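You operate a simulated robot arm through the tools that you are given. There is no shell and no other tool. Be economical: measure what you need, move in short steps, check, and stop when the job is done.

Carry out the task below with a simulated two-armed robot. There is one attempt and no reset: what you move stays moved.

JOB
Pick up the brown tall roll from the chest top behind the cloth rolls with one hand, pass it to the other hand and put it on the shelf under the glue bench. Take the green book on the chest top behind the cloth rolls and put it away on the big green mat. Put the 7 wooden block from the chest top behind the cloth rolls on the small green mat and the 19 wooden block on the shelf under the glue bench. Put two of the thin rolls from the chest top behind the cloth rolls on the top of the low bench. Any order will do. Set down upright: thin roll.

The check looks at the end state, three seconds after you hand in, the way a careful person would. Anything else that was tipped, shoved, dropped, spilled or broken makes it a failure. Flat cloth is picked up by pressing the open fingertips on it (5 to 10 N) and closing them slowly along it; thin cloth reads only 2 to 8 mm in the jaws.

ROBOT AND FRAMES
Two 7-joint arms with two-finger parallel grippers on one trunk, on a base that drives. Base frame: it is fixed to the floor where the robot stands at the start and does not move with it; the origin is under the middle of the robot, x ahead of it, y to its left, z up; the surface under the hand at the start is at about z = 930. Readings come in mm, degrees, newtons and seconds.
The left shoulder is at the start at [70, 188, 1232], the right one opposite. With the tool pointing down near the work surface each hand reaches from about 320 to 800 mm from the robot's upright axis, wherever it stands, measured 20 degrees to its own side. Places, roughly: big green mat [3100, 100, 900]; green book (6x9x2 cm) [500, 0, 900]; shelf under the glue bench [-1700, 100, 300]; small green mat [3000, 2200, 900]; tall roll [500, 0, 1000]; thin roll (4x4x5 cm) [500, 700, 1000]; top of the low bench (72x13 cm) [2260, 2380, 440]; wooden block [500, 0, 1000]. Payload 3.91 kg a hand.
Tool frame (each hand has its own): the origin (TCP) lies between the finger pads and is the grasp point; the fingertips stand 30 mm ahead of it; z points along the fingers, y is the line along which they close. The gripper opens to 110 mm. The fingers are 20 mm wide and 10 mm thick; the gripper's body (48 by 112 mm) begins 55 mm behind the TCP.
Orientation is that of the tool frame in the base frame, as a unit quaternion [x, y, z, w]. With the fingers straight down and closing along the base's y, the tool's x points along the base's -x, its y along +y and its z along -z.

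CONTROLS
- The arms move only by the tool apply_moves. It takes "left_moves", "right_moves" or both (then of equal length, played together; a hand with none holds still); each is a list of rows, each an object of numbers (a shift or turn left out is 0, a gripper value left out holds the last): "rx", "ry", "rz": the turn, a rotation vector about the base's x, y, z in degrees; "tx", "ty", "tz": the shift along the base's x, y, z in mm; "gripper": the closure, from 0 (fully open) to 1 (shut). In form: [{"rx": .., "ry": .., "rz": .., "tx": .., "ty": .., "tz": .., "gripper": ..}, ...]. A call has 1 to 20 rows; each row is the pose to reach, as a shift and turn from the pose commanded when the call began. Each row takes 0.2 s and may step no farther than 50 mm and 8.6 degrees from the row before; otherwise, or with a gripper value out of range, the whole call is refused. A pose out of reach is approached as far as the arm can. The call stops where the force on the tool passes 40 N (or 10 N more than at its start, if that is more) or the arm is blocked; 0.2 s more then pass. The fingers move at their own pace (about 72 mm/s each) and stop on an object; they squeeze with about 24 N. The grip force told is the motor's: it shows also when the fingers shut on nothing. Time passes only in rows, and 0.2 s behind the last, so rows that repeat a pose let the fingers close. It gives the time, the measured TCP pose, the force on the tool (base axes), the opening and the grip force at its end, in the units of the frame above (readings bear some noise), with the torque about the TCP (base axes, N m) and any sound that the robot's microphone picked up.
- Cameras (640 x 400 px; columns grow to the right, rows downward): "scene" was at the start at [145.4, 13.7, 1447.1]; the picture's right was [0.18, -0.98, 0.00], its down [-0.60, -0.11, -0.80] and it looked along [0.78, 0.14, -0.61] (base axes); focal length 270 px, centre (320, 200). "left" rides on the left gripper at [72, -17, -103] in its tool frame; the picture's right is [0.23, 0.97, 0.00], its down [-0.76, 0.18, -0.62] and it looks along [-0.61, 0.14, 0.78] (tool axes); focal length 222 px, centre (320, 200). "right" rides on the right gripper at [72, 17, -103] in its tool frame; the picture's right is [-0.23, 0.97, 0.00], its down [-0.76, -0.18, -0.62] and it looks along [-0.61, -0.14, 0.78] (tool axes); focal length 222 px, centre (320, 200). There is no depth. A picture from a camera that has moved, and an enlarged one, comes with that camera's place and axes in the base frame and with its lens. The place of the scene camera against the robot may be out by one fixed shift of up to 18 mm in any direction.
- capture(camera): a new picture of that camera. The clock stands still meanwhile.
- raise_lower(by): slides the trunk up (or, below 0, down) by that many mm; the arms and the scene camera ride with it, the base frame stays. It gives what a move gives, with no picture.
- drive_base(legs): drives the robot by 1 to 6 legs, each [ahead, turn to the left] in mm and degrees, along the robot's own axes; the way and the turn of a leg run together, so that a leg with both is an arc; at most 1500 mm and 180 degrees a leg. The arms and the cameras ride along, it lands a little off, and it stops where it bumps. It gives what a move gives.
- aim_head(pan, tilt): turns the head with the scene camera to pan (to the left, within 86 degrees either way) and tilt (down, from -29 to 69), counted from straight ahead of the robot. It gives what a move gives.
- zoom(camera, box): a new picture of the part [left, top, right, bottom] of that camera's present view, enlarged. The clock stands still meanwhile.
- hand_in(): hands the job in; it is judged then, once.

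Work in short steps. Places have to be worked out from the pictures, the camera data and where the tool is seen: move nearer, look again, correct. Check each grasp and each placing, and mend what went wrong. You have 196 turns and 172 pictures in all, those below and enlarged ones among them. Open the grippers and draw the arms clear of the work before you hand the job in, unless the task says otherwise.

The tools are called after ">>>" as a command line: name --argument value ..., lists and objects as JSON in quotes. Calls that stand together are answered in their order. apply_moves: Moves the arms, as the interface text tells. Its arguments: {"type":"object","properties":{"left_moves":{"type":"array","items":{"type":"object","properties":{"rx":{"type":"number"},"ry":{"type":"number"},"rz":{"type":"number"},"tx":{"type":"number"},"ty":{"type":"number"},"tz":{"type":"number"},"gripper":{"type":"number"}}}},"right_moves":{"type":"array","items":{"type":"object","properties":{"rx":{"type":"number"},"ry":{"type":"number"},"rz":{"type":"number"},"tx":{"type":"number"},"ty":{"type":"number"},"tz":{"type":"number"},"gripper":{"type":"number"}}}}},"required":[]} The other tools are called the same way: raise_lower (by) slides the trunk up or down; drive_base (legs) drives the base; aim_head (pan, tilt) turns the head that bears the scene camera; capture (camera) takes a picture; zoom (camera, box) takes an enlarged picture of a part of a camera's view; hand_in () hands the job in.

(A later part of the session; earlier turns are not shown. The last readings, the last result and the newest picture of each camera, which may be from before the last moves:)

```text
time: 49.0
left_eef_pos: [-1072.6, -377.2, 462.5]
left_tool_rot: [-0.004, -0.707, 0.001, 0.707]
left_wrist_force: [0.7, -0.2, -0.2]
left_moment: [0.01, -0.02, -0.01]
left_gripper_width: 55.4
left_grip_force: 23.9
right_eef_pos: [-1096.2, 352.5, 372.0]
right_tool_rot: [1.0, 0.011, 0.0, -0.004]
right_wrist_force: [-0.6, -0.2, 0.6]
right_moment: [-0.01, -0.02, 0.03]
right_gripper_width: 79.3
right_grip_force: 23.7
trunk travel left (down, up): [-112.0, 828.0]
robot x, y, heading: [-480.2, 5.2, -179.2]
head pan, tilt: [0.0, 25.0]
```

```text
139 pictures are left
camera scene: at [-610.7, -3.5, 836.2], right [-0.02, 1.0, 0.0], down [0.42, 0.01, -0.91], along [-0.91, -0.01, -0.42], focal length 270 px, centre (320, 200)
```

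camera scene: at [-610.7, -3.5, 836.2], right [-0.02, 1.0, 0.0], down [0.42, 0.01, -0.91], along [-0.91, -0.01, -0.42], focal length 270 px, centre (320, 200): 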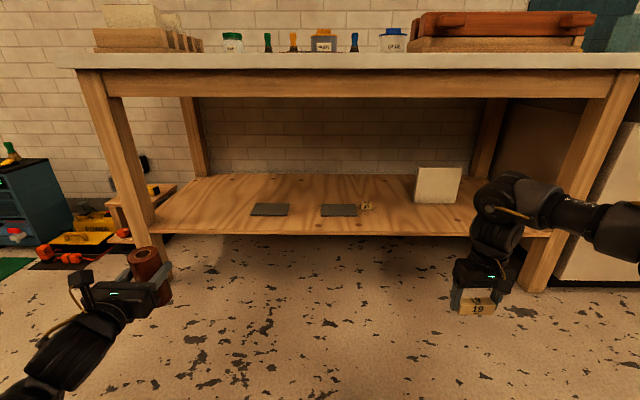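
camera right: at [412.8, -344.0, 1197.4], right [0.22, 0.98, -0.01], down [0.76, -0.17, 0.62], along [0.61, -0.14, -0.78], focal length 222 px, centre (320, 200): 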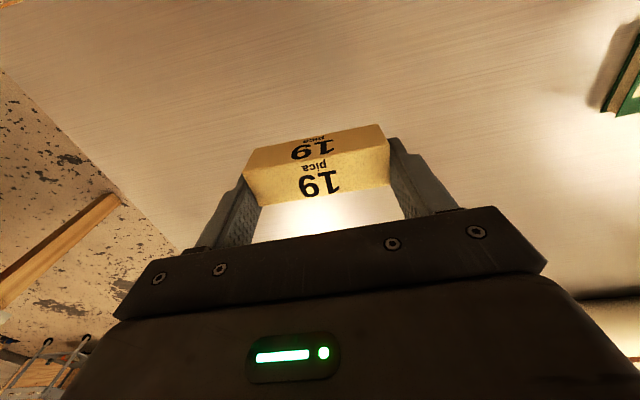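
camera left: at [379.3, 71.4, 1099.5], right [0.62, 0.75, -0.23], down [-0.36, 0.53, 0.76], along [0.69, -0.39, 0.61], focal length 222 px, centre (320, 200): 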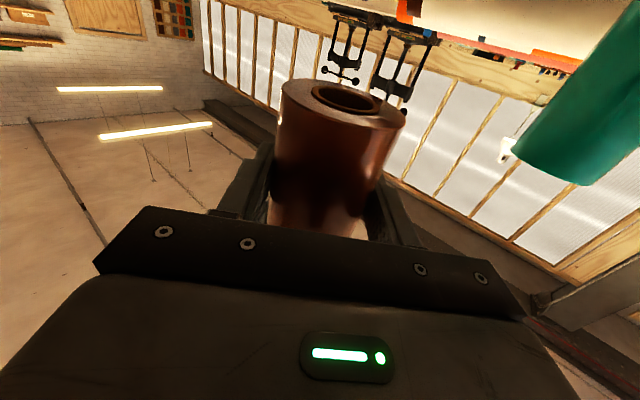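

Clear of both legs. I drive 440 mm forward, bringing both hands over the shelf's front strip.

>>> drive_base --legs '[[440, 0]]'

>>> aim_head --pan 0 --tilt 40

>>> capture --camera "scene"

>>> capture --camera "left"

>>> capture --camera "right"

```text
time: 51.7
left_eef_pos: [-1513.8, -377.7, 463.3]
left_tool_rot: [-0.008, -0.707, -0.003, 0.707]
left_wrist_force: [-0.1, 0.7, 0.3]
left_moment: [-0.02, -0.03, 0.02]
left_gripper_width: 55.4
left_grip_force: 23.9
right_eef_pos: [-1532.4, 350.1, 372.3]
right_tool_rot: [1.0, 0.007, 0.0, -0.005]
right_wrist_force: [0.5, 0.0, -0.7]
right_moment: [-0.01, -0.01, -0.02]
right_gripper_width: 79.7
right_grip_force: 23.7
trunk travel left (down, up): [-112.0, 828.0]
robot x, y, heading: [-917.6, -5.3, -179.4]
head pan, tilt: [0.0, 25.0]
```

```text
time: 52.5
left_eef_pos: [-1513.3, -377.7, 462.6]
left_tool_rot: [-0.007, -0.707, -0.002, 0.707]
left_wrist_force: [-0.3, -0.1, -0.2]
left_moment: [0.0, -0.03, 0.02]
left_gripper_width: 55.4
left_grip_force: 24.1
right_eef_pos: [-1532.0, 349.9, 371.9]
right_tool_rot: [1.0, 0.008, 0.001, -0.003]
right_wrist_force: [0.1, -0.3, -1.4]
right_moment: [0.0, -0.03, 0.06]
right_gripper_width: 79.3
right_grip_force: 24.0
trunk travel left (down, up): [-112.0, 828.0]
robot x, y, heading: [-919.0, -6.6, -179.5]
head pan, tilt: [0.0, 40.0]
```

```text
138 pictures are left
camera scene: at [-1042.1, -7.4, 813.0], right [-0.01, 1.0, 0.0], down [0.64, 0.01, -0.77], along [-0.77, -0.01, -0.64], focal length 270 px, centre (320, 200)
```

scene: 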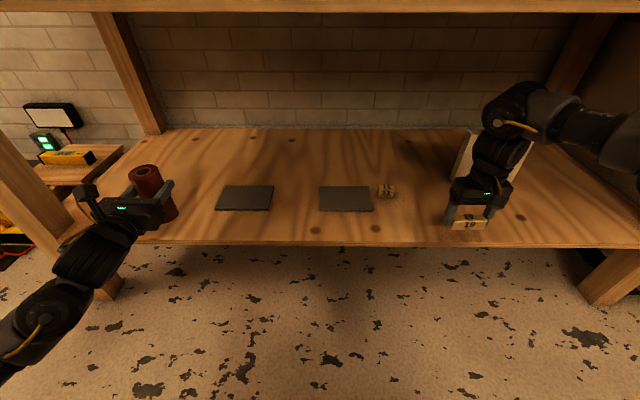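

```text
137 pictures are left
camera left: at [-1410.7, -396.4, 535.6], right [0.01, 0.98, 0.22], down [0.63, 0.16, -0.76], along [-0.78, 0.15, -0.61], focal length 222 px, centre (320, 200)
```

left: 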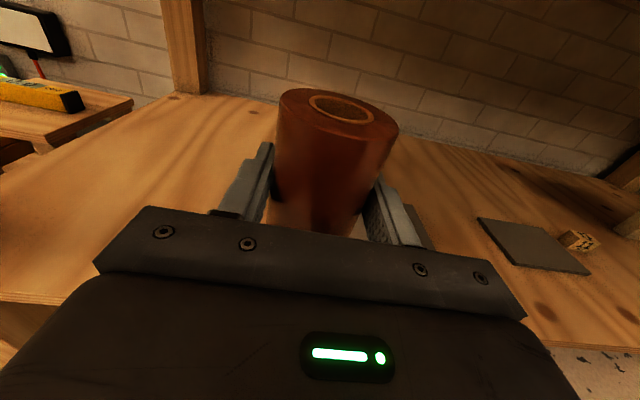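

```text
136 pictures are left
camera right: at [-1458.2, 334.2, 475.6], right [-0.21, -0.98, -0.01], down [-0.76, 0.16, 0.62], along [-0.61, 0.14, -0.78], focal length 222 px, centre (320, 200)
```

right: 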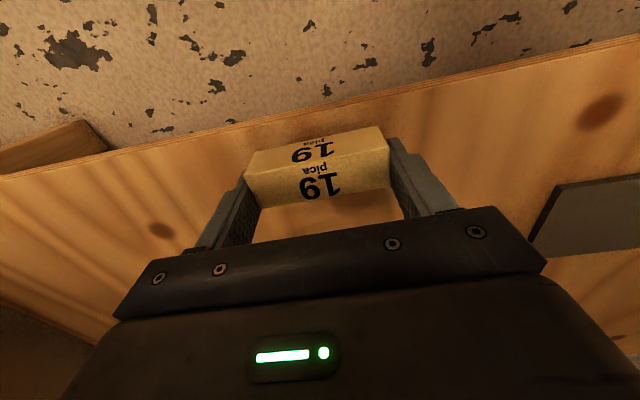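

Block and roll are over the shelf. The shelf height is uncertain (250–300), so I move deeper by ~60 mm and descend to just above the highest possible height.

>>> apply_moves --left_moves '[{"tx": -35, "tz": -5}, {"tx": -70, "tz": -20}, {"tx": -70, "tz": -40}, {"tx": -70, "tz": -60}, {"tx": -70, "tz": -60}]' --right_moves '[{"tx": -30}, {"tx": -55}, {"tx": -55, "tz": -15}, {"tx": -55, "tz": -30}, {"tx": -55, "tz": -30}]'

>>> capture --camera "scene"

>>> capture --camera "right"

```text
time: 53.7
left_eef_pos: [-1583.7, -376.5, 399.4]
left_tool_rot: [-0.007, -0.707, -0.003, 0.707]
left_wrist_force: [0.9, 0.3, -0.2]
left_moment: [-0.01, 0.0, 0.0]
left_gripper_width: 55.2
left_grip_force: 24.2
right_eef_pos: [-1587.1, 351.9, 341.5]
right_tool_rot: [1.0, 0.008, 0.001, -0.004]
right_wrist_force: [-0.8, 0.2, -0.2]
right_moment: [0.01, 0.01, 0.02]
right_gripper_width: 79.5
right_grip_force: 24.1
trunk travel left (down, up): [-112.0, 828.0]
robot x, y, heading: [-916.4, -0.5, -179.7]
head pan, tilt: [0.0, 40.0]
```

```text
135 pictures are left
camera scene: at [-1042.2, -7.4, 812.9], right [-0.01, 1.0, 0.0], down [0.64, 0.01, -0.77], along [-0.77, -0.01, -0.64], focal length 270 px, centre (320, 200)
```

scene: 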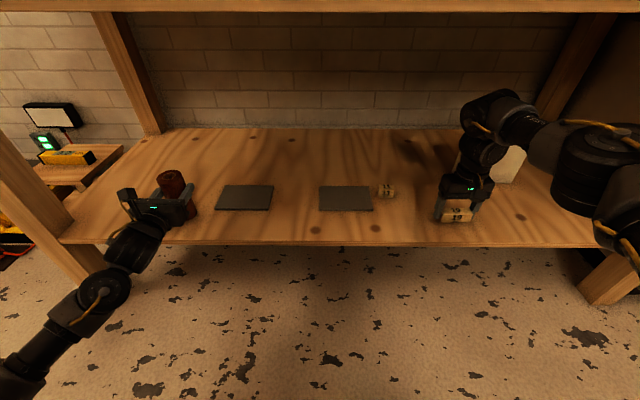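

```text
134 pictures are left
camera right: at [-1513.6, 334.6, 445.4], right [-0.21, -0.98, -0.01], down [-0.76, 0.16, 0.62], along [-0.61, 0.14, -0.78], focal length 222 px, centre (320, 200)
```

right: 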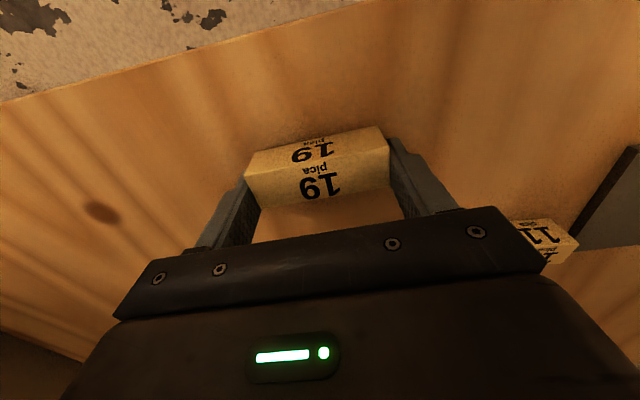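

Descend the block in 3 mm steps until contact is felt.

>>> apply_moves --right_moves '[{"tz": -3}, {"tz": -6}, {"tz": -9}, {"tz": -12}, {"tz": -15}, {"tz": -18}, {"tz": -21}]'

```text
time: 55.3
left_eef_pos: [-1582.7, -376.0, 401.5]
left_tool_rot: [-0.007, -0.707, -0.004, 0.707]
left_wrist_force: [0.7, -0.1, 0.2]
left_moment: [0.0, 0.0, -0.03]
left_gripper_width: 55.1
left_grip_force: 24.6
right_eef_pos: [-1588.3, 351.4, 331.1]
right_tool_rot: [1.0, 0.007, -0.006, -0.004]
right_wrist_force: [7.7, -0.7, 23.7]
right_moment: [-0.53, -0.58, 0.3]
right_gripper_width: 79.3
right_grip_force: 24.0
trunk travel left (down, up): [-112.0, 828.0]
robot x, y, heading: [-914.4, -1.7, -180.0]
head pan, tilt: [0.0, 40.0]
stopped in row 7 (right hand): the force on the tool passed its limit at 42 N (the readings are from after the stop); the commanded pose is now the measured one
```

Contact at shelf z≈299. I open the right hand, lift it and pull it back, while the left lowers the roll to just above contact.

>>> apply_moves --right_moves '[{"gripper": 0.1}, {"gripper": 0.0}, {"gripper": 0.0}, {"tz": 30, "gripper": 0.0}, {"tz": 70}, {"tz": 70}]' --left_moves '[{"tz": -2}, {"tz": -4}, {"tz": -5}, {"tz": -6}, {"tz": -7}, {"tz": -8}]'

>>> capture --camera "right"

>>> capture --camera "scene"

```text
time: 55.8
left_eef_pos: [-1585.1, -375.6, 399.9]
left_tool_rot: [-0.008, -0.707, -0.003, 0.707]
left_wrist_force: [-0.4, 0.5, -0.2]
left_moment: [-0.02, -0.01, 0.01]
left_gripper_width: 55.6
left_grip_force: 23.6
right_eef_pos: [-1588.6, 359.1, 330.7]
right_tool_rot: [1.0, 0.001, -0.006, -0.008]
right_wrist_force: [3.6, 11.3, 19.9]
right_moment: [-0.82, -0.3, 0.26]
right_gripper_width: 104.0
right_grip_force: 0.1
trunk travel left (down, up): [-112.0, 828.0]
robot x, y, heading: [-921.1, -5.4, -179.8]
head pan, tilt: [0.0, 40.0]
stopped in row 2 (right hand): the force on the tool passed its limit at 45 N (the readings are from after the stop); the commanded pose is now the measured one
```

```text
133 pictures are left
camera right: at [-1512.9, 340.3, 433.4], right [-0.22, -0.97, -0.01], down [-0.75, 0.17, 0.64], along [-0.62, 0.15, -0.77], focal length 222 px, centre (320, 200)
```

right: 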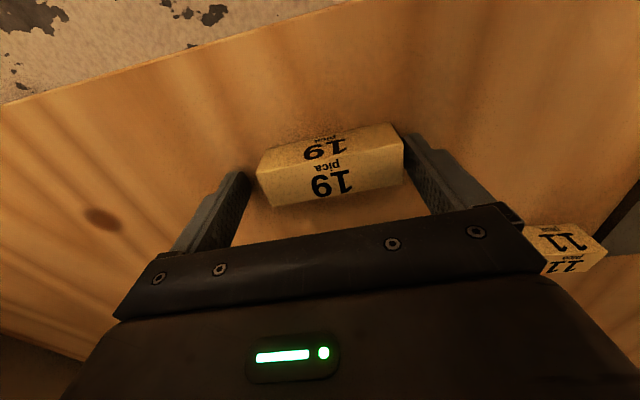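

```text
132 pictures are left
camera scene: at [-1040.1, -7.1, 813.1], right [0.0, 1.0, 0.0], down [0.64, 0.0, -0.77], along [-0.77, 0.0, -0.64], focal length 270 px, centre (320, 200)
```

scene: 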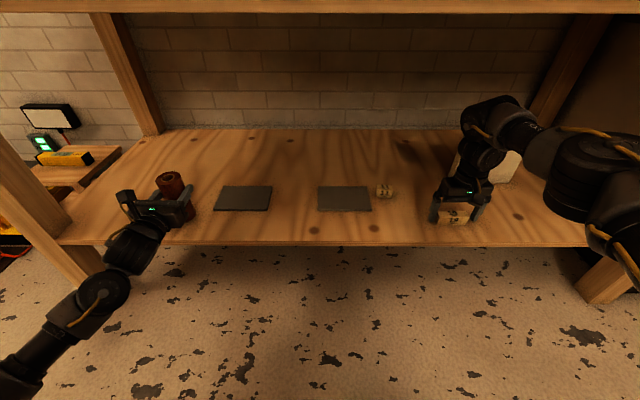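

Fingertips rub the shelf. I ease the hand up a little while opening fully, then lift.

>>> apply_moves --right_moves '[{"tz": 4, "gripper": 0.04}, {"tz": 6, "gripper": 0.0}, {"tz": 8, "gripper": 0.0}, {"tz": 12, "gripper": 0.0}]'

>>> capture --camera "right"

```text
time: 56.8
left_eef_pos: [-1584.4, -376.3, 397.3]
left_tool_rot: [0.007, 0.707, 0.003, -0.707]
left_wrist_force: [-0.1, -1.0, 0.6]
left_moment: [0.02, -0.05, -0.01]
left_gripper_width: 55.1
left_grip_force: 23.5
right_eef_pos: [-1587.7, 357.0, 340.2]
right_tool_rot: [1.0, 0.004, -0.003, -0.006]
right_wrist_force: [0.1, -0.3, 0.6]
right_moment: [0.06, 0.02, 0.0]
right_gripper_width: 110.0
right_grip_force: 0.1
trunk travel left (down, up): [-112.0, 828.0]
robot x, y, heading: [-920.2, -6.9, -179.7]
head pan, tilt: [0.0, 40.0]
```

```text
131 pictures are left
camera right: at [-1513.6, 338.6, 441.8], right [-0.22, -0.98, -0.01], down [-0.76, 0.16, 0.63], along [-0.61, 0.15, -0.78], focal length 222 px, centre (320, 200)
```

right: 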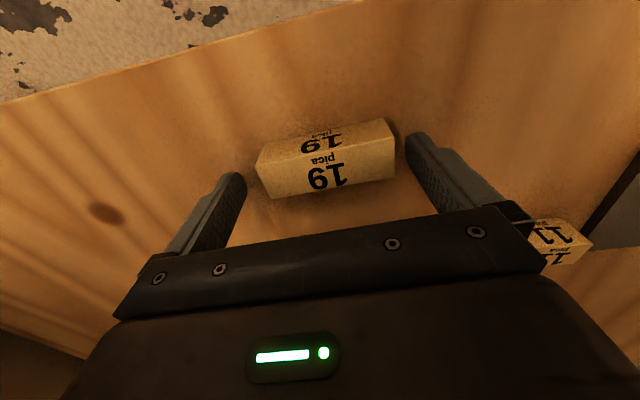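

Block 19 lies free on the shelf. I lift the right hand and lower the roll in small steps (expected contact at left z≈391).

>>> apply_moves --right_moves '[{"tz": 15}, {"tz": 30}, {"tz": 45}, {"tz": 60}, {"tz": 60}]' --left_moves '[{"tz": -1}, {"tz": -3}, {"tz": -4}, {"tz": -5}, {"tz": -6}]'

```text
time: 58.0
left_eef_pos: [-1585.7, -376.0, 391.3]
left_tool_rot: [-0.008, -0.707, -0.002, 0.707]
left_wrist_force: [0.6, 0.3, -0.7]
left_moment: [0.0, -0.05, -0.03]
left_gripper_width: 55.0
left_grip_force: 23.7
right_eef_pos: [-1588.7, 356.8, 399.0]
right_tool_rot: [1.0, 0.004, -0.004, -0.006]
right_wrist_force: [-0.2, -0.1, -0.3]
right_moment: [-0.03, 0.02, -0.02]
right_gripper_width: 109.8
right_grip_force: 0.0
trunk travel left (down, up): [-112.0, 828.0]
robot x, y, heading: [-914.6, -4.8, -180.0]
head pan, tilt: [0.0, 40.0]
```

Not yet in contact; down by 1.5 mm steps.

>>> apply_moves --left_moves '[{"tz": -1.5}, {"tz": -3}, {"tz": -4.5}, {"tz": -6}]'

```text
time: 59.0
left_eef_pos: [-1584.9, -375.0, 387.5]
left_tool_rot: [-0.008, -0.707, -0.002, 0.708]
left_wrist_force: [-0.3, 0.5, 0.7]
left_moment: [0.01, -0.04, 0.02]
left_gripper_width: 55.2
left_grip_force: 23.8
right_eef_pos: [-1587.7, 355.8, 399.0]
right_tool_rot: [1.0, 0.004, -0.005, -0.007]
right_wrist_force: [0.0, 0.9, 0.4]
right_moment: [0.03, 0.02, -0.02]
right_gripper_width: 110.0
right_grip_force: 0.1
trunk travel left (down, up): [-112.0, 828.0]
robot x, y, heading: [-919.6, -4.4, -179.7]
head pan, tilt: [0.0, 40.0]
```

>>> apply_moves --left_moves '[{"tz": -1.5}, {"tz": -3}, {"tz": -4.5}, {"tz": -6}, {"tz": -7.5}]'

>>> zoom --camera "scene" --box '[100, 140, 260, 240]'

```text
time: 60.2
left_eef_pos: [-1583.0, -375.8, 383.0]
left_tool_rot: [-0.009, -0.705, -0.003, 0.709]
left_wrist_force: [-5.6, 3.3, 14.3]
left_moment: [0.3, 0.04, 0.08]
left_gripper_width: 54.8
left_grip_force: 23.8
right_eef_pos: [-1588.1, 356.8, 400.7]
right_tool_rot: [1.0, 0.004, -0.005, -0.006]
right_wrist_force: [0.5, 0.2, 0.4]
right_moment: [-0.02, 0.0, 0.03]
right_gripper_width: 110.3
right_grip_force: 0.1
trunk travel left (down, up): [-112.0, 828.0]
robot x, y, heading: [-913.9, -2.5, -179.8]
head pan, tilt: [0.0, 40.0]
```

```text
4.00 times, centred on (180, 190) of scene
camera zoom: at [-1040.6, -5.8, 813.3], right [0.0, 1.0, 0.0], down [0.64, 0.0, -0.77], along [-0.77, 0.0, -0.64], focal length 1080 px, centre (880, 240)
```

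zoom: 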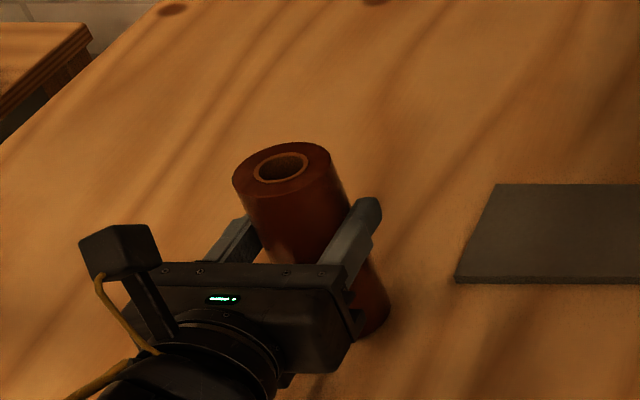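

Contact (14 N). I open the left hand gently and draw it straight back.

>>> apply_moves --left_moves '[{"tz": 0.5, "gripper": 0.45}, {"tz": 1, "gripper": 0.3}, {"tz": 1, "gripper": 0.0}, {"tz": 1, "gripper": 0.0}, {"tz": 1, "gripper": 0.0}]'

>>> zoom --camera "scene" --box '[100, 140, 260, 240]'

```text
time: 61.4
left_eef_pos: [-1583.5, -377.3, 379.1]
left_tool_rot: [-0.008, -0.707, -0.002, 0.707]
left_wrist_force: [0.7, 0.2, -0.1]
left_moment: [0.01, 0.0, 0.02]
left_gripper_width: 110.0
left_grip_force: 0.0
right_eef_pos: [-1588.0, 357.5, 400.2]
right_tool_rot: [1.0, 0.004, -0.005, -0.007]
right_wrist_force: [-0.6, -0.8, -0.1]
right_moment: [-0.01, 0.02, 0.02]
right_gripper_width: 109.8
right_grip_force: 0.1
trunk travel left (down, up): [-112.0, 828.0]
robot x, y, heading: [-912.9, -0.1, -179.8]
head pan, tilt: [0.0, 40.0]
```

```text
4.00 times, centred on (180, 190) of scene
camera zoom: at [-1041.7, -6.7, 813.0], right [0.0, 1.0, 0.0], down [0.64, 0.0, -0.77], along [-0.77, 0.0, -0.64], focal length 1080 px, centre (880, 240)
```

zoom: 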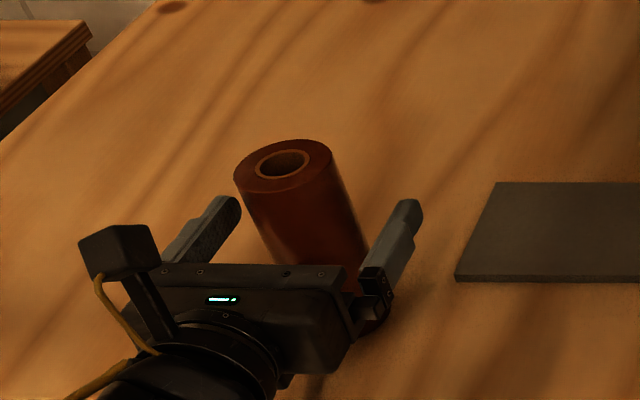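

Roll stands upright and free. I drive straight back out 450 mm with both hands clear.

>>> drive_base --legs '[[-450, 0]]'

>>> capture --camera "scene"

```text
time: 64.2
left_eef_pos: [-1133.2, -376.6, 380.5]
left_tool_rot: [-0.008, -0.707, -0.002, 0.707]
left_wrist_force: [-0.4, 0.2, -0.3]
left_moment: [-0.02, 0.0, 0.0]
left_gripper_width: 109.8
left_grip_force: 0.0
right_eef_pos: [-1138.5, 357.6, 399.3]
right_tool_rot: [1.0, 0.005, -0.004, -0.007]
right_wrist_force: [-1.5, 0.1, 0.7]
right_moment: [0.01, 0.0, 0.02]
right_gripper_width: 110.1
right_grip_force: 0.0
trunk travel left (down, up): [-112.0, 828.0]
robot x, y, heading: [-463.8, -2.7, -179.7]
head pan, tilt: [0.0, 40.0]
```

```text
128 pictures are left
camera scene: at [-590.9, -4.8, 813.0], right [-0.01, 1.0, 0.0], down [0.64, 0.0, -0.77], along [-0.77, 0.0, -0.64], focal length 270 px, centre (320, 200)
```

scene: 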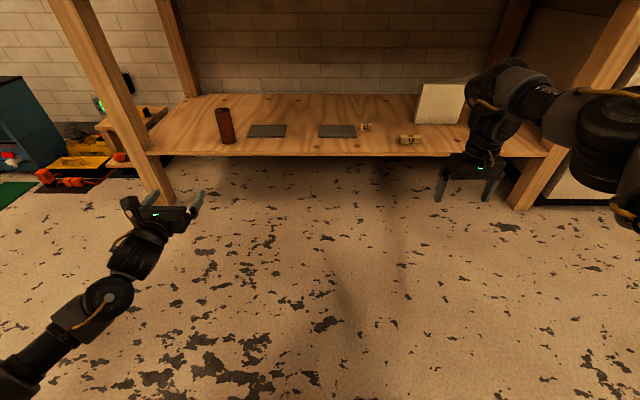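

Both items are placed well. I raise the trunk again and unroll the left hand.

>>> raise_lower --by 315

>>> raise_lower --by 315

>>> apply_moves --left_moves '[{"rx": 8.5}, {"rx": 17}, {"rx": 25.5}, {"rx": 34}, {"rx": 42.5}, {"rx": 51}, {"rx": 59.5}, {"rx": 68}, {"rx": 76.5}, {"rx": 85}, {"rx": 93.5}, {"rx": 102}, {"rx": 110.5}, {"rx": 119}, {"rx": 127.5}, {"rx": 136}, {"rx": 144.5}, {"rx": 153}, {"rx": 161.5}, {"rx": 170}]'

>>> apply_moves --left_moves '[{"rx": 8}, {"rx": 10}, {"rx": 10}]'

```text
time: 67.3
left_eef_pos: [-1132.6, -376.1, 695.9]
left_tool_rot: [-0.007, -0.707, -0.002, 0.707]
left_wrist_force: [0.2, 0.1, -0.2]
left_moment: [0.0, 0.03, 0.02]
left_gripper_width: 110.1
left_grip_force: 0.0
right_eef_pos: [-1137.1, 358.8, 714.7]
right_tool_rot: [1.0, 0.005, -0.005, -0.007]
right_wrist_force: [0.2, -0.8, 0.2]
right_moment: [0.01, -0.04, 0.0]
right_gripper_width: 110.0
right_grip_force: 0.1
trunk travel left (down, up): [-427.0, 513.0]
robot x, y, heading: [-463.8, -3.4, -179.7]
head pan, tilt: [0.0, 40.0]
```

```text
time: 70.4
left_eef_pos: [-1133.5, -375.5, 1010.9]
left_tool_rot: [-0.007, -0.707, -0.002, 0.707]
left_wrist_force: [0.2, 0.5, -0.6]
left_moment: [0.02, 0.04, -0.01]
left_gripper_width: 109.8
left_grip_force: 0.0
right_eef_pos: [-1139.4, 358.6, 1029.6]
right_tool_rot: [1.0, 0.004, -0.004, -0.006]
right_wrist_force: [0.3, -0.6, 0.3]
right_moment: [0.02, -0.03, -0.02]
right_gripper_width: 110.2
right_grip_force: 0.1
trunk travel left (down, up): [-742.0, 198.0]
robot x, y, heading: [-468.0, -6.6, -179.6]
head pan, tilt: [0.0, 40.0]
```

```text
time: 74.6
left_eef_pos: [-1132.8, -377.0, 1009.7]
left_tool_rot: [0.704, -0.058, -0.704, 0.068]
left_wrist_force: [0.4, 0.1, 0.9]
left_moment: [0.0, 0.01, -0.01]
left_gripper_width: 109.9
left_grip_force: 0.0
right_eef_pos: [-1138.5, 358.4, 1029.8]
right_tool_rot: [1.0, 0.004, -0.004, -0.007]
right_wrist_force: [-0.4, -0.1, 0.5]
right_moment: [0.01, -0.03, -0.02]
right_gripper_width: 110.0
right_grip_force: 0.1
trunk travel left (down, up): [-742.0, 198.0]
robot x, y, heading: [-464.6, -1.5, -179.8]
head pan, tilt: [0.0, 40.0]
```

```text
time: 75.4
left_eef_pos: [-1132.1, -375.2, 1010.6]
left_tool_rot: [0.707, 0.002, -0.707, 0.007]
left_wrist_force: [-0.3, 0.6, -0.2]
left_moment: [-0.02, 0.03, 0.02]
left_gripper_width: 109.8
left_grip_force: 0.0
right_eef_pos: [-1137.8, 358.1, 1029.9]
right_tool_rot: [1.0, 0.004, -0.004, -0.007]
right_wrist_force: [-0.4, 0.0, 0.3]
right_moment: [-0.02, -0.02, 0.02]
right_gripper_width: 109.9
right_grip_force: 0.0
trunk travel left (down, up): [-742.0, 198.0]
robot x, y, heading: [-464.2, -3.1, -179.7]
head pan, tilt: [0.0, 40.0]
```

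Now pitch the left hand down and raise both hands for travel.

>>> apply_moves --left_moves '[{"ry": -8.2, "tz": 20, "tx": 12}, {"ry": -16.4, "tz": 40, "tx": 24}, {"ry": -24.6, "tz": 60, "tx": 36}, {"ry": -32.8, "tz": 80, "tx": 48}, {"ry": -41, "tz": 100, "tx": 60}, {"ry": -49.2, "tz": 120, "tx": 72}, {"ry": -57.4, "tz": 140, "tx": 84}, {"ry": -65.6, "tz": 160, "tx": 96}, {"ry": -73.8, "tz": 180, "tx": 108}, {"ry": -82, "tz": 200, "tx": 120}, {"ry": -90, "tz": 200, "tx": 120}]' --right_moves '[{"tz": 20}, {"tz": 40}, {"tz": 60}, {"tz": 80}, {"tz": 100}, {"tz": 120}, {"tz": 140}, {"tz": 150}, {"tz": 160}, {"tz": 170}, {"tz": 170}]'

>>> drive_base --legs '[[0, 180]]'

>>> capture --camera "scene"

```text
time: 77.8
left_eef_pos: [-1013.9, -376.1, 1210.5]
left_tool_rot: [1.0, -0.003, 0.001, 0.007]
left_wrist_force: [0.4, 0.5, -0.1]
left_moment: [-0.05, 0.01, 0.01]
left_gripper_width: 110.1
left_grip_force: 0.0
right_eef_pos: [-1131.0, 356.4, 1168.4]
right_tool_rot: [1.0, 0.005, -0.006, -0.008]
right_wrist_force: [-0.4, -0.5, -0.1]
right_moment: [0.02, -0.01, -0.02]
right_gripper_width: 110.1
right_grip_force: 0.1
right hand out of reach, approached as far as the arm can: row 7, 8, 9, 10, 11
trunk travel left (down, up): [-742.0, 198.0]
robot x, y, heading: [-464.5, -2.3, -179.6]
head pan, tilt: [0.0, 40.0]
```

```text
time: 85.7
left_eef_pos: [55.4, 408.0, 1210.3]
left_tool_rot: [-0.03, 1.0, 0.007, -0.001]
left_wrist_force: [-0.3, 0.0, -0.3]
left_moment: [0.0, 0.0, -0.01]
left_gripper_width: 109.9
left_grip_force: 0.0
right_eef_pos: [220.7, -313.1, 1170.9]
right_tool_rot: [-0.038, 0.999, -0.009, 0.007]
right_wrist_force: [1.2, -0.6, 0.2]
right_moment: [0.02, -0.01, -0.01]
right_gripper_width: 109.7
right_grip_force: 0.0
trunk travel left (down, up): [-742.0, 198.0]
robot x, y, heading: [-465.4, -4.2, 4.1]
head pan, tilt: [0.0, 40.0]
```

```text
127 pictures are left
camera scene: at [-320.7, 5.6, 1443.0], right [0.07, -1.0, 0.0], down [-0.64, -0.05, -0.77], along [0.76, 0.06, -0.64], focal length 270 px, centre (320, 200)
```

scene: 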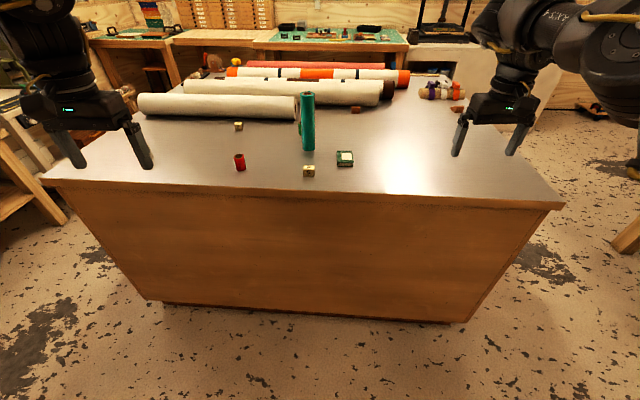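

Turn landed 4° over. I raise the trunk 120 mm for clearance and drive to about [30, 150], heading 0.

>>> raise_lower --by 120

>>> drive_base --legs '[[0, 13.2], [510, 0], [0, -17.3]]'

>>> aim_head --pan 8 --tilt 45

>>> capture --camera "scene"

```text
time: 87.2
left_eef_pos: [54.5, 407.2, 1331.4]
left_tool_rot: [-0.03, 1.0, 0.006, -0.001]
left_wrist_force: [0.1, 0.9, 0.2]
left_moment: [0.0, 0.03, 0.03]
left_gripper_width: 109.8
left_grip_force: 0.1
right_eef_pos: [221.8, -312.4, 1290.7]
right_tool_rot: [-0.039, 0.999, -0.01, 0.007]
right_wrist_force: [-1.1, 0.1, 0.0]
right_moment: [0.03, 0.02, 0.01]
right_gripper_width: 109.8
right_grip_force: 0.1
trunk travel left (down, up): [-862.0, 78.0]
robot x, y, heading: [-466.4, 1.4, 4.4]
head pan, tilt: [0.0, 40.0]
```

```text
time: 92.0
left_eef_pos: [560.6, 531.2, 1329.9]
left_tool_rot: [0.0, 1.0, 0.006, -0.001]
left_wrist_force: [0.3, 0.7, 0.0]
left_moment: [0.03, -0.02, -0.01]
left_gripper_width: 110.0
left_grip_force: 0.0
right_eef_pos: [682.0, -198.9, 1289.5]
right_tool_rot: [-0.009, 1.0, -0.01, 0.006]
right_wrist_force: [-0.1, -0.3, 0.2]
right_moment: [0.0, 0.01, 0.02]
right_gripper_width: 109.9
right_grip_force: 0.0
trunk travel left (down, up): [-862.0, 78.0]
robot x, y, heading: [12.3, 150.9, 0.8]
head pan, tilt: [0.0, 40.0]
```

```text
time: 92.6
left_eef_pos: [560.1, 529.4, 1331.9]
left_tool_rot: [0.001, 1.0, 0.007, -0.001]
left_wrist_force: [0.0, -0.3, -0.3]
left_moment: [-0.01, 0.0, 0.0]
left_gripper_width: 110.0
left_grip_force: 0.0
right_eef_pos: [682.7, -199.9, 1290.2]
right_tool_rot: [-0.01, 1.0, -0.009, 0.006]
right_wrist_force: [0.3, 0.2, 0.4]
right_moment: [0.03, -0.02, -0.02]
right_gripper_width: 110.0
right_grip_force: 0.0
trunk travel left (down, up): [-862.0, 78.0]
robot x, y, heading: [15.0, 153.9, 0.5]
head pan, tilt: [8.0, 45.0]
```

```text
126 pictures are left
camera scene: at [155.8, 162.9, 1555.7], right [0.15, -0.99, 0.0], down [-0.7, -0.11, -0.71], along [0.7, 0.11, -0.71], focal length 270 px, centre (320, 200)
```

scene: 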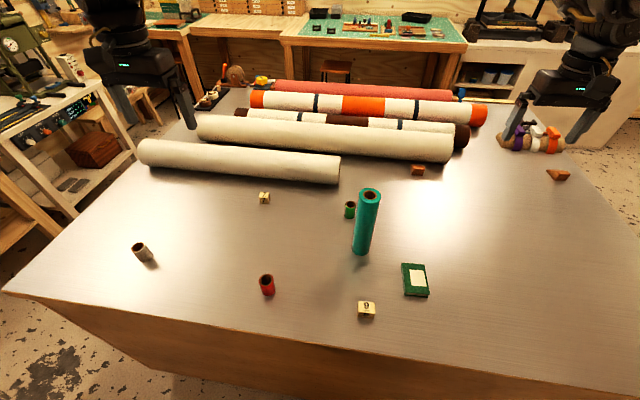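

Positions: block 7 [748, 439], book [518, -15], red roll [447, 340], grey roll [490, 690], green thin roll [720, 160]. Lower the trunk 120 and move the hands over the block 7 and the book.

>>> raise_lower --by -120

>>> apply_moves --left_moves '[{"tx": 30, "ty": -18}, {"tx": 60, "ty": -36}, {"tx": 90, "ty": -54}, {"tx": 120, "ty": -72}, {"tx": 150, "ty": -92}, {"tx": 170, "ty": -92, "tz": -30}, {"tx": 170, "ty": -92, "tz": -60}, {"tx": 170, "ty": -92, "tz": -90}]' --right_moves '[{"tx": -20, "ty": 24}, {"tx": -40, "ty": 48}, {"tx": -60, "ty": 72}, {"tx": -80, "ty": 96}, {"tx": -100, "ty": 120}, {"tx": -120, "ty": 144}, {"tx": -140, "ty": 168}, {"tx": -163, "ty": 184}]'

>>> capture --camera "left"

>>> capture --camera "right"

```text
time: 94.1
left_eef_pos: [558.9, 528.8, 1210.9]
left_tool_rot: [-0.001, 1.0, 0.007, 0.0]
left_wrist_force: [-0.3, -0.1, 0.5]
left_moment: [0.0, -0.01, -0.01]
left_gripper_width: 110.0
left_grip_force: 0.0
right_eef_pos: [681.9, -199.9, 1171.1]
right_tool_rot: [-0.008, 1.0, -0.01, 0.007]
right_wrist_force: [-0.1, 0.4, 0.0]
right_moment: [-0.04, 0.04, 0.02]
right_gripper_width: 110.2
right_grip_force: 0.0
trunk travel left (down, up): [-742.0, 198.0]
robot x, y, heading: [13.3, 151.3, 0.6]
head pan, tilt: [8.0, 45.0]
```

```text
time: 95.9
left_eef_pos: [698.3, 416.3, 1127.6]
left_tool_rot: [0.0, 1.0, 0.006, -0.001]
left_wrist_force: [0.7, 0.4, -0.3]
left_moment: [0.01, 0.0, 0.01]
left_gripper_width: 110.1
left_grip_force: 0.0
left hand out of reach, approached as far as the arm can: row 4, 5, 6, 7, 8
right_eef_pos: [519.1, -15.9, 1167.1]
right_tool_rot: [-0.009, 1.0, -0.009, 0.007]
right_wrist_force: [-0.2, -0.4, -0.8]
right_moment: [0.01, -0.01, -0.01]
right_gripper_width: 110.0
right_grip_force: 0.0
trunk travel left (down, up): [-742.0, 198.0]
robot x, y, heading: [14.0, 153.8, 0.7]
head pan, tilt: [8.0, 45.0]
```

```text
125 pictures are left
camera left: at [626.1, 397.4, 1231.3], right [-0.23, 0.97, 0.01], down [0.76, 0.17, 0.62], along [0.61, 0.15, -0.78], focal length 222 px, centre (320, 200)
```

left: 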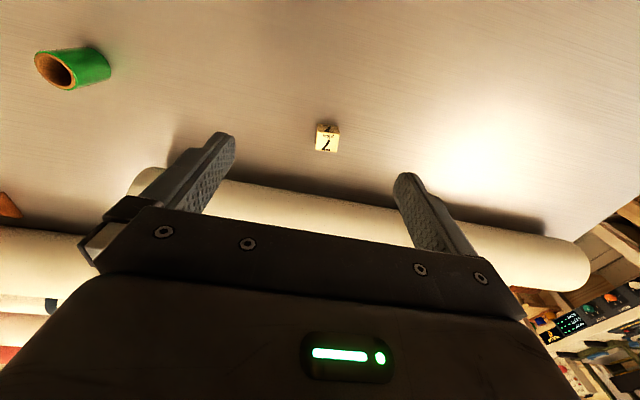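

```text
124 pictures are left
camera right: at [445.4, 1.1, 1269.9], right [0.21, 0.98, -0.01], down [0.76, -0.15, 0.64], along [0.62, -0.14, -0.77], focal length 222 px, centre (320, 200)
```

right: 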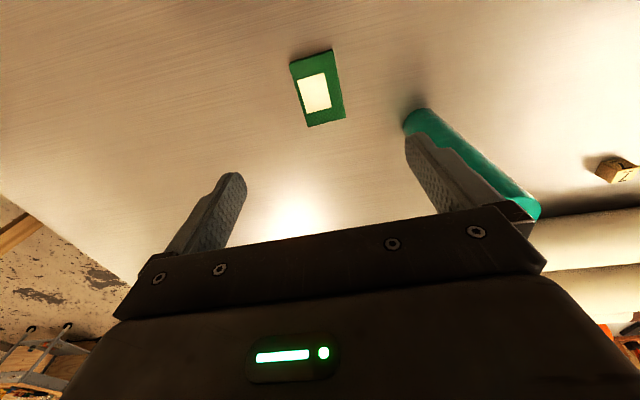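

Block 7 at [743, 437], book at [518, -20], yaw ~3°. The left is at its reach limit, so I tilt it 15° forward; both hands go to just above their objects.

>>> apply_moves --left_moves '[{"ry": -7.5, "tz": -20}, {"ry": -15, "tz": -40}, {"ry": -15, "tx": 20, "ty": 10, "tz": -60}, {"ry": -15, "tx": 39, "ty": 21, "tz": -90}, {"ry": -15, "tx": 39, "ty": 21, "tz": -90}]' --right_moves '[{"rx": 1, "ry": 0.8, "rz": 2, "tx": -1, "ty": -4, "tz": -40}, {"rx": 1, "ry": 0.8, "rz": 2, "tx": -1, "ty": -4, "tz": -80}, {"rx": 1, "ry": 0.8, "rz": 2, "tx": -1, "ty": -4, "tz": -120}, {"rx": 1, "ry": 0.8, "rz": 2, "tx": -1, "ty": -4, "tz": -155}, {"rx": 1, "ry": 0.8, "rz": 2, "tx": -1, "ty": -4, "tz": -155}]'

>>> capture --camera "left"

>>> capture --camera "right"

```text
time: 97.1
left_eef_pos: [735.1, 441.6, 1043.0]
left_tool_rot: [0.0, 0.991, 0.007, 0.132]
left_wrist_force: [-0.1, -0.3, 0.7]
left_moment: [0.03, -0.01, 0.0]
left_gripper_width: 110.1
left_grip_force: 0.1
right_eef_pos: [514.7, -17.5, 1016.7]
right_tool_rot: [-0.028, 1.0, 0.0, 0.001]
right_wrist_force: [-0.4, -0.2, -0.5]
right_moment: [-0.01, 0.0, 0.0]
right_gripper_width: 110.0
right_grip_force: 0.1
trunk travel left (down, up): [-742.0, 198.0]
robot x, y, heading: [16.2, 152.3, 0.6]
head pan, tilt: [8.0, 45.0]
```

```text
123 pictures are left
camera left: at [638.8, 422.1, 1123.8], right [-0.22, 0.97, -0.05], down [0.57, 0.17, 0.8], along [0.79, 0.15, -0.6], focal length 222 px, centre (320, 200)
```

left: 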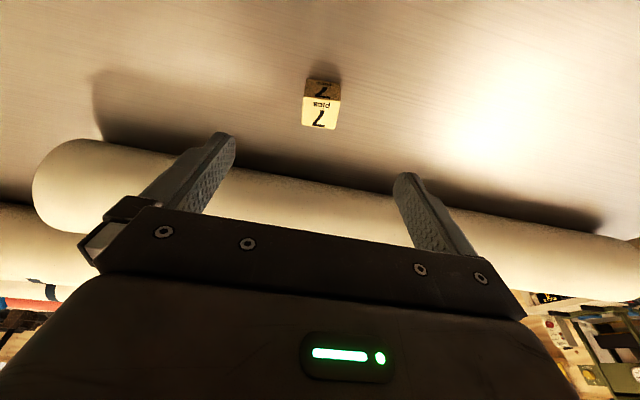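

```text
122 pictures are left
camera right: at [442.7, -4.9, 1120.8], right [0.17, 0.98, 0.0], down [0.77, -0.14, 0.62], along [0.61, -0.11, -0.78], focal length 222 px, centre (320, 200)
```

right: 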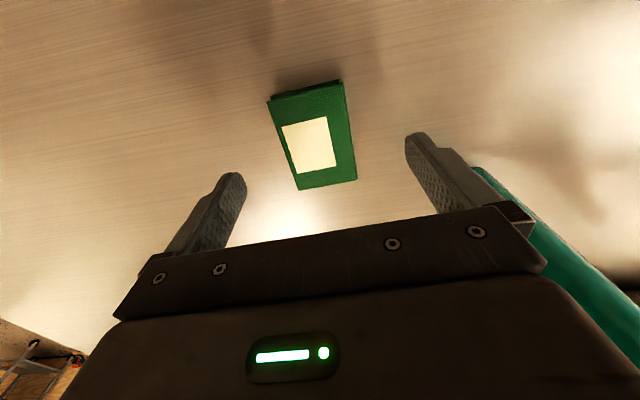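

Aligned. Descend both to grasp height and close.

>>> apply_moves --left_moves '[{"ty": -4, "tz": -40}, {"ty": -4, "tz": -70}, {"ty": -4, "tz": -79}, {"ty": -4, "tz": -79}, {"ty": -4, "tz": -79, "gripper": 0.5}, {"ty": -4, "tz": -79, "gripper": 1.0}, {"ty": -4, "tz": -79, "gripper": 1.0}, {"ty": -4, "tz": -79, "gripper": 1.0}, {"ty": -4, "tz": -79, "gripper": 1.0}]' --right_moves '[{"tx": 2, "ty": -2, "tz": -20}, {"tx": 2, "ty": -2, "tz": -40}, {"tx": 2, "ty": -2, "tz": -53}, {"tx": 2, "ty": -2, "tz": -53}, {"tx": 2, "ty": -2, "tz": -53, "gripper": 0.5}, {"tx": 2, "ty": -2, "tz": -53, "gripper": 1.0}, {"tx": 2, "ty": -2, "tz": -53, "gripper": 1.0}, {"tx": 2, "ty": -2, "tz": -53, "gripper": 1.0}, {"tx": 2, "ty": -2, "tz": -53, "gripper": 1.0}]'

>>> capture --camera "left"

>>> capture --camera "right"

```text
time: 99.1
left_eef_pos: [737.6, 437.8, 965.6]
left_tool_rot: [-0.001, 0.991, 0.007, 0.131]
left_wrist_force: [-0.7, -0.5, 0.3]
left_moment: [-0.05, 0.02, 0.0]
left_gripper_width: 28.3
left_grip_force: 24.6
right_eef_pos: [520.2, -20.3, 961.5]
right_tool_rot: [-0.026, 1.0, -0.001, 0.0]
right_wrist_force: [-0.6, -0.4, 0.7]
right_moment: [-0.02, -0.02, 0.0]
right_gripper_width: 57.2
right_grip_force: 24.2
trunk travel left (down, up): [-742.0, 198.0]
robot x, y, heading: [12.2, 152.2, 0.9]
head pan, tilt: [8.0, 45.0]
```

```text
121 pictures are left
camera left: at [640.2, 417.8, 1046.3], right [-0.22, 0.97, -0.05], down [0.57, 0.17, 0.8], along [0.79, 0.15, -0.6], focal length 222 px, centre (320, 200)
```

left: 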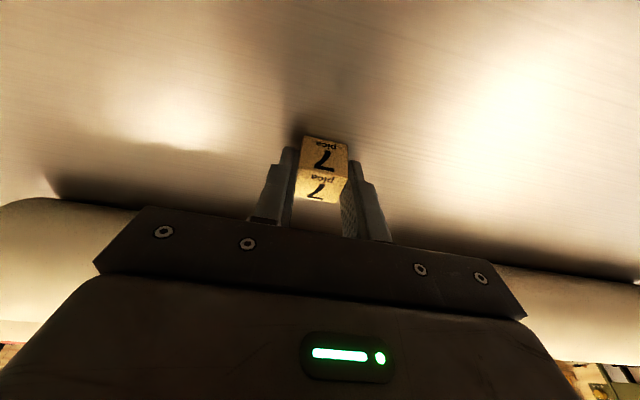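

```text
120 pictures are left
camera right: at [447.7, -8.0, 1064.8], right [0.18, 0.98, 0.0], down [0.77, -0.14, 0.62], along [0.61, -0.11, -0.78], focal length 222 px, centre (320, 200)
```

right: 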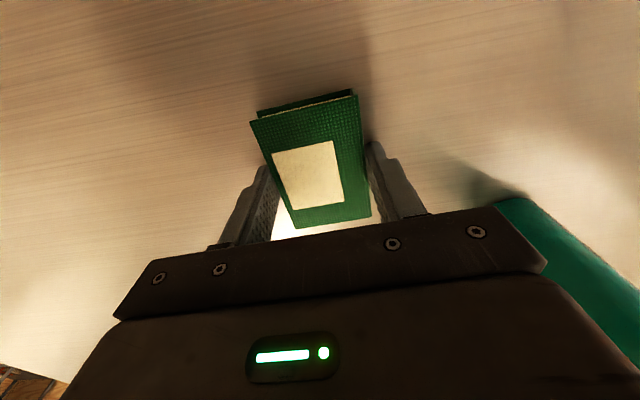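

Both held. Lift (left also drawing back), then back away from the chest.

>>> apply_moves --left_moves '[{"tz": 40}, {"tz": 75, "tx": -20}, {"tz": 110, "tx": -50}, {"tz": 145, "tx": -85}, {"tz": 180, "tx": -120}, {"tz": 210, "tx": -150}, {"tz": 210, "tx": -170}]' --right_moves '[{"tz": 40}, {"tz": 80}, {"tz": 120}, {"tz": 150}, {"tz": 180}, {"tz": 200}, {"tz": 200}]'

>>> raise_lower --by 100

>>> drive_base --legs '[[-450, 0]]'

>>> aim_head --pan 70 --tilt 25

>>> capture --camera "scene"

>>> aim_head --pan 30 --tilt 15

>>> capture --camera "scene"

>>> aim_head --pan -30 --tilt 15

>>> capture --camera "scene"

```text
time: 100.7
left_eef_pos: [566.4, 438.7, 1176.6]
left_tool_rot: [-0.001, 0.992, 0.007, 0.129]
left_wrist_force: [0.6, -0.6, -0.5]
left_moment: [0.02, -0.02, -0.03]
left_gripper_width: 28.0
left_grip_force: 24.4
right_eef_pos: [519.7, -20.3, 1162.9]
right_tool_rot: [-0.026, 1.0, -0.001, 0.0]
right_wrist_force: [0.0, -0.2, 0.0]
right_moment: [-0.03, 0.02, -0.01]
right_gripper_width: 57.3
right_grip_force: 24.0
trunk travel left (down, up): [-742.0, 198.0]
robot x, y, heading: [14.4, 152.8, 0.7]
head pan, tilt: [8.0, 45.0]
```

```text
time: 102.1
left_eef_pos: [566.3, 438.1, 1276.6]
left_tool_rot: [-0.001, 0.992, 0.007, 0.129]
left_wrist_force: [0.4, -0.5, -0.3]
left_moment: [0.0, -0.03, -0.01]
left_gripper_width: 28.1
left_grip_force: 24.6
right_eef_pos: [519.7, -20.6, 1261.2]
right_tool_rot: [-0.026, 1.0, 0.0, 0.0]
right_wrist_force: [0.3, -0.3, -0.4]
right_moment: [-0.03, 0.0, -0.03]
right_gripper_width: 57.1
right_grip_force: 23.7
trunk travel left (down, up): [-842.0, 98.0]
robot x, y, heading: [14.4, 150.3, 0.8]
head pan, tilt: [8.0, 45.0]
```

```text
time: 104.8
left_eef_pos: [122.9, 433.5, 1276.7]
left_tool_rot: [-0.002, 0.992, 0.007, 0.129]
left_wrist_force: [0.6, 0.3, -0.5]
left_moment: [-0.02, 0.03, -0.02]
left_gripper_width: 28.1
left_grip_force: 23.5
right_eef_pos: [76.1, -24.3, 1261.3]
right_tool_rot: [-0.027, 1.0, 0.0, 0.0]
right_wrist_force: [-0.9, 0.3, -0.2]
right_moment: [0.03, -0.02, -0.01]
right_gripper_width: 57.1
right_grip_force: 23.6
trunk travel left (down, up): [-842.0, 98.0]
robot x, y, heading: [-433.1, 148.4, 0.7]
head pan, tilt: [8.0, 45.0]
```

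```text
time: 106.1
left_eef_pos: [120.4, 433.7, 1276.9]
left_tool_rot: [-0.002, 0.992, 0.007, 0.128]
left_wrist_force: [1.2, 1.0, 0.0]
left_moment: [-0.02, -0.01, 0.03]
left_gripper_width: 28.2
left_grip_force: 24.0
right_eef_pos: [73.8, -26.3, 1261.9]
right_tool_rot: [-0.028, 1.0, 0.0, 0.0]
right_wrist_force: [0.2, 0.2, -0.5]
right_moment: [-0.02, 0.0, 0.01]
right_gripper_width: 57.2
right_grip_force: 24.2
trunk travel left (down, up): [-842.0, 98.0]
robot x, y, heading: [-431.4, 143.6, 0.8]
head pan, tilt: [70.0, 25.0]
```

```text
119 pictures are left
camera scene: at [-339.1, 231.6, 1566.3], right [0.94, -0.33, 0.0], down [-0.14, -0.4, -0.91], along [0.3, 0.86, -0.42], focal length 270 px, centre (320, 200)
```

scene: 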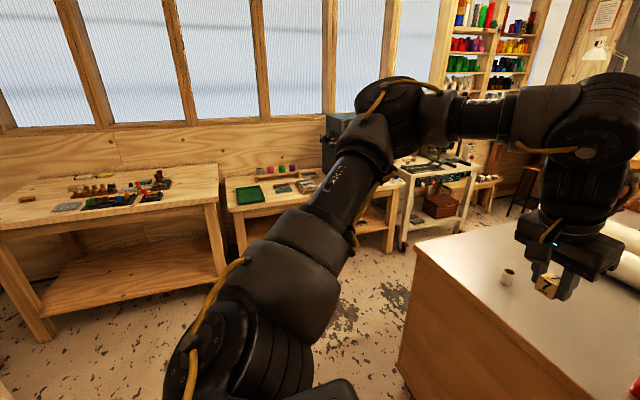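

```text
time: 107.2
left_eef_pos: [121.1, 433.9, 1276.6]
left_tool_rot: [-0.002, 0.992, 0.007, 0.129]
left_wrist_force: [-0.1, 0.1, 0.9]
left_moment: [-0.01, -0.01, -0.01]
left_gripper_width: 27.8
left_grip_force: 23.6
right_eef_pos: [74.6, -26.0, 1262.5]
right_tool_rot: [-0.027, 1.0, 0.0, 0.0]
right_wrist_force: [0.7, 0.5, -1.1]
right_moment: [0.0, -0.02, -0.02]
right_gripper_width: 57.3
right_grip_force: 23.9
trunk travel left (down, up): [-842.0, 98.0]
robot x, y, heading: [-436.3, 148.6, 0.9]
head pan, tilt: [30.0, 15.0]
```

```text
118 pictures are left
camera scene: at [-289.2, 192.6, 1582.5], right [0.51, -0.86, 0.0], down [-0.22, -0.13, -0.97], along [0.83, 0.5, -0.26], focal length 270 px, centre (320, 200)
```

scene: 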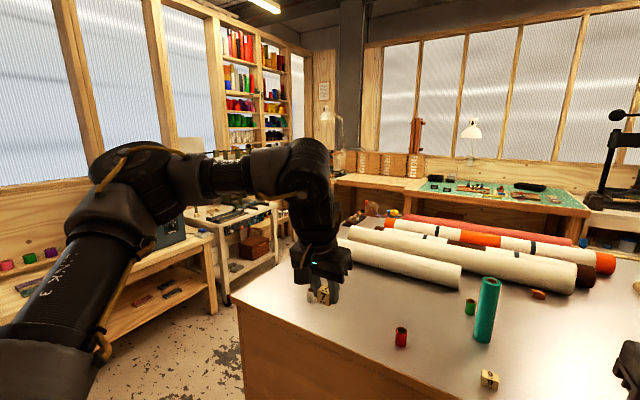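

```text
time: 108.5
left_eef_pos: [122.1, 434.0, 1276.0]
left_tool_rot: [-0.002, 0.991, 0.008, 0.13]
left_wrist_force: [-0.6, -0.3, -0.1]
left_moment: [-0.01, 0.03, -0.03]
left_gripper_width: 28.1
left_grip_force: 23.4
right_eef_pos: [75.7, -24.9, 1262.0]
right_tool_rot: [-0.027, 1.0, 0.0, 0.0]
right_wrist_force: [-0.3, 0.9, -0.4]
right_moment: [-0.02, -0.01, 0.01]
right_gripper_width: 57.1
right_grip_force: 24.0
trunk travel left (down, up): [-842.0, 98.0]
robot x, y, heading: [-429.7, 144.0, 1.1]
head pan, tilt: [-30.0, 15.0]
```

```text
117 pictures are left
camera scene: at [-287.8, 99.2, 1582.5], right [-0.49, -0.87, 0.0], down [-0.23, 0.13, -0.97], along [0.84, -0.47, -0.26], focal length 270 px, centre (320, 200)
```

scene: 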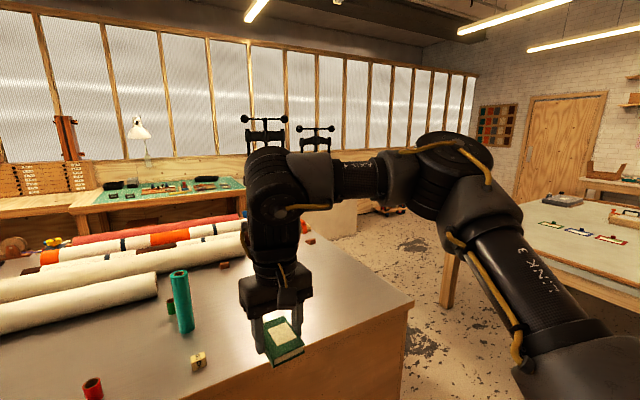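

I've the layout: right passage (y −660 to −1950) is wide. I drive round the right side of the chest: first to about [-150, -1250], then along +x.

>>> drive_base --legs '[[0, -79.4], [1424, 0], [0, 78.5]]'

>>> aim_head --pan 0 --tilt 20

>>> capture --camera "scene"

```text
time: 122.3
left_eef_pos: [409.6, -978.7, 1276.6]
left_tool_rot: [0.011, 0.991, 0.004, 0.13]
left_wrist_force: [-0.8, 0.4, 0.0]
left_moment: [0.02, 0.02, 0.01]
left_gripper_width: 28.1
left_grip_force: 23.8
right_eef_pos: [349.4, -1437.3, 1261.3]
right_tool_rot: [-0.015, 1.0, 0.0, 0.0]
right_wrist_force: [-0.3, 1.0, -0.6]
right_moment: [0.0, 0.0, 0.03]
right_gripper_width: 57.5
right_grip_force: 24.0
trunk travel left (down, up): [-842.0, 98.0]
robot x, y, heading: [-147.7, -1250.8, -0.9]
head pan, tilt: [-30.0, 15.0]
```

```text
time: 123.3
left_eef_pos: [408.6, -978.0, 1276.6]
left_tool_rot: [0.011, 0.991, 0.005, 0.13]
left_wrist_force: [0.1, -0.8, -1.2]
left_moment: [0.0, -0.01, 0.02]
left_gripper_width: 27.9
left_grip_force: 24.4
right_eef_pos: [350.8, -1437.2, 1262.7]
right_tool_rot: [-0.015, 1.0, 0.0, 0.0]
right_wrist_force: [0.3, -0.1, 0.0]
right_moment: [0.0, 0.02, 0.0]
right_gripper_width: 57.3
right_grip_force: 24.0
trunk travel left (down, up): [-842.0, 98.0]
robot x, y, heading: [-149.3, -1250.0, -0.5]
head pan, tilt: [0.0, 20.0]
```

```text
116 pictures are left
camera scene: at [3.9, -1256.4, 1574.4], right [-0.01, -1.0, 0.0], down [-0.34, 0.0, -0.94], along [0.94, -0.01, -0.34], focal length 270 px, centre (320, 200)
```

scene: 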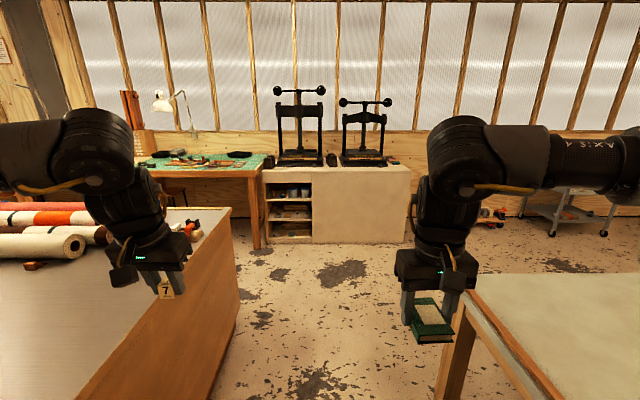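

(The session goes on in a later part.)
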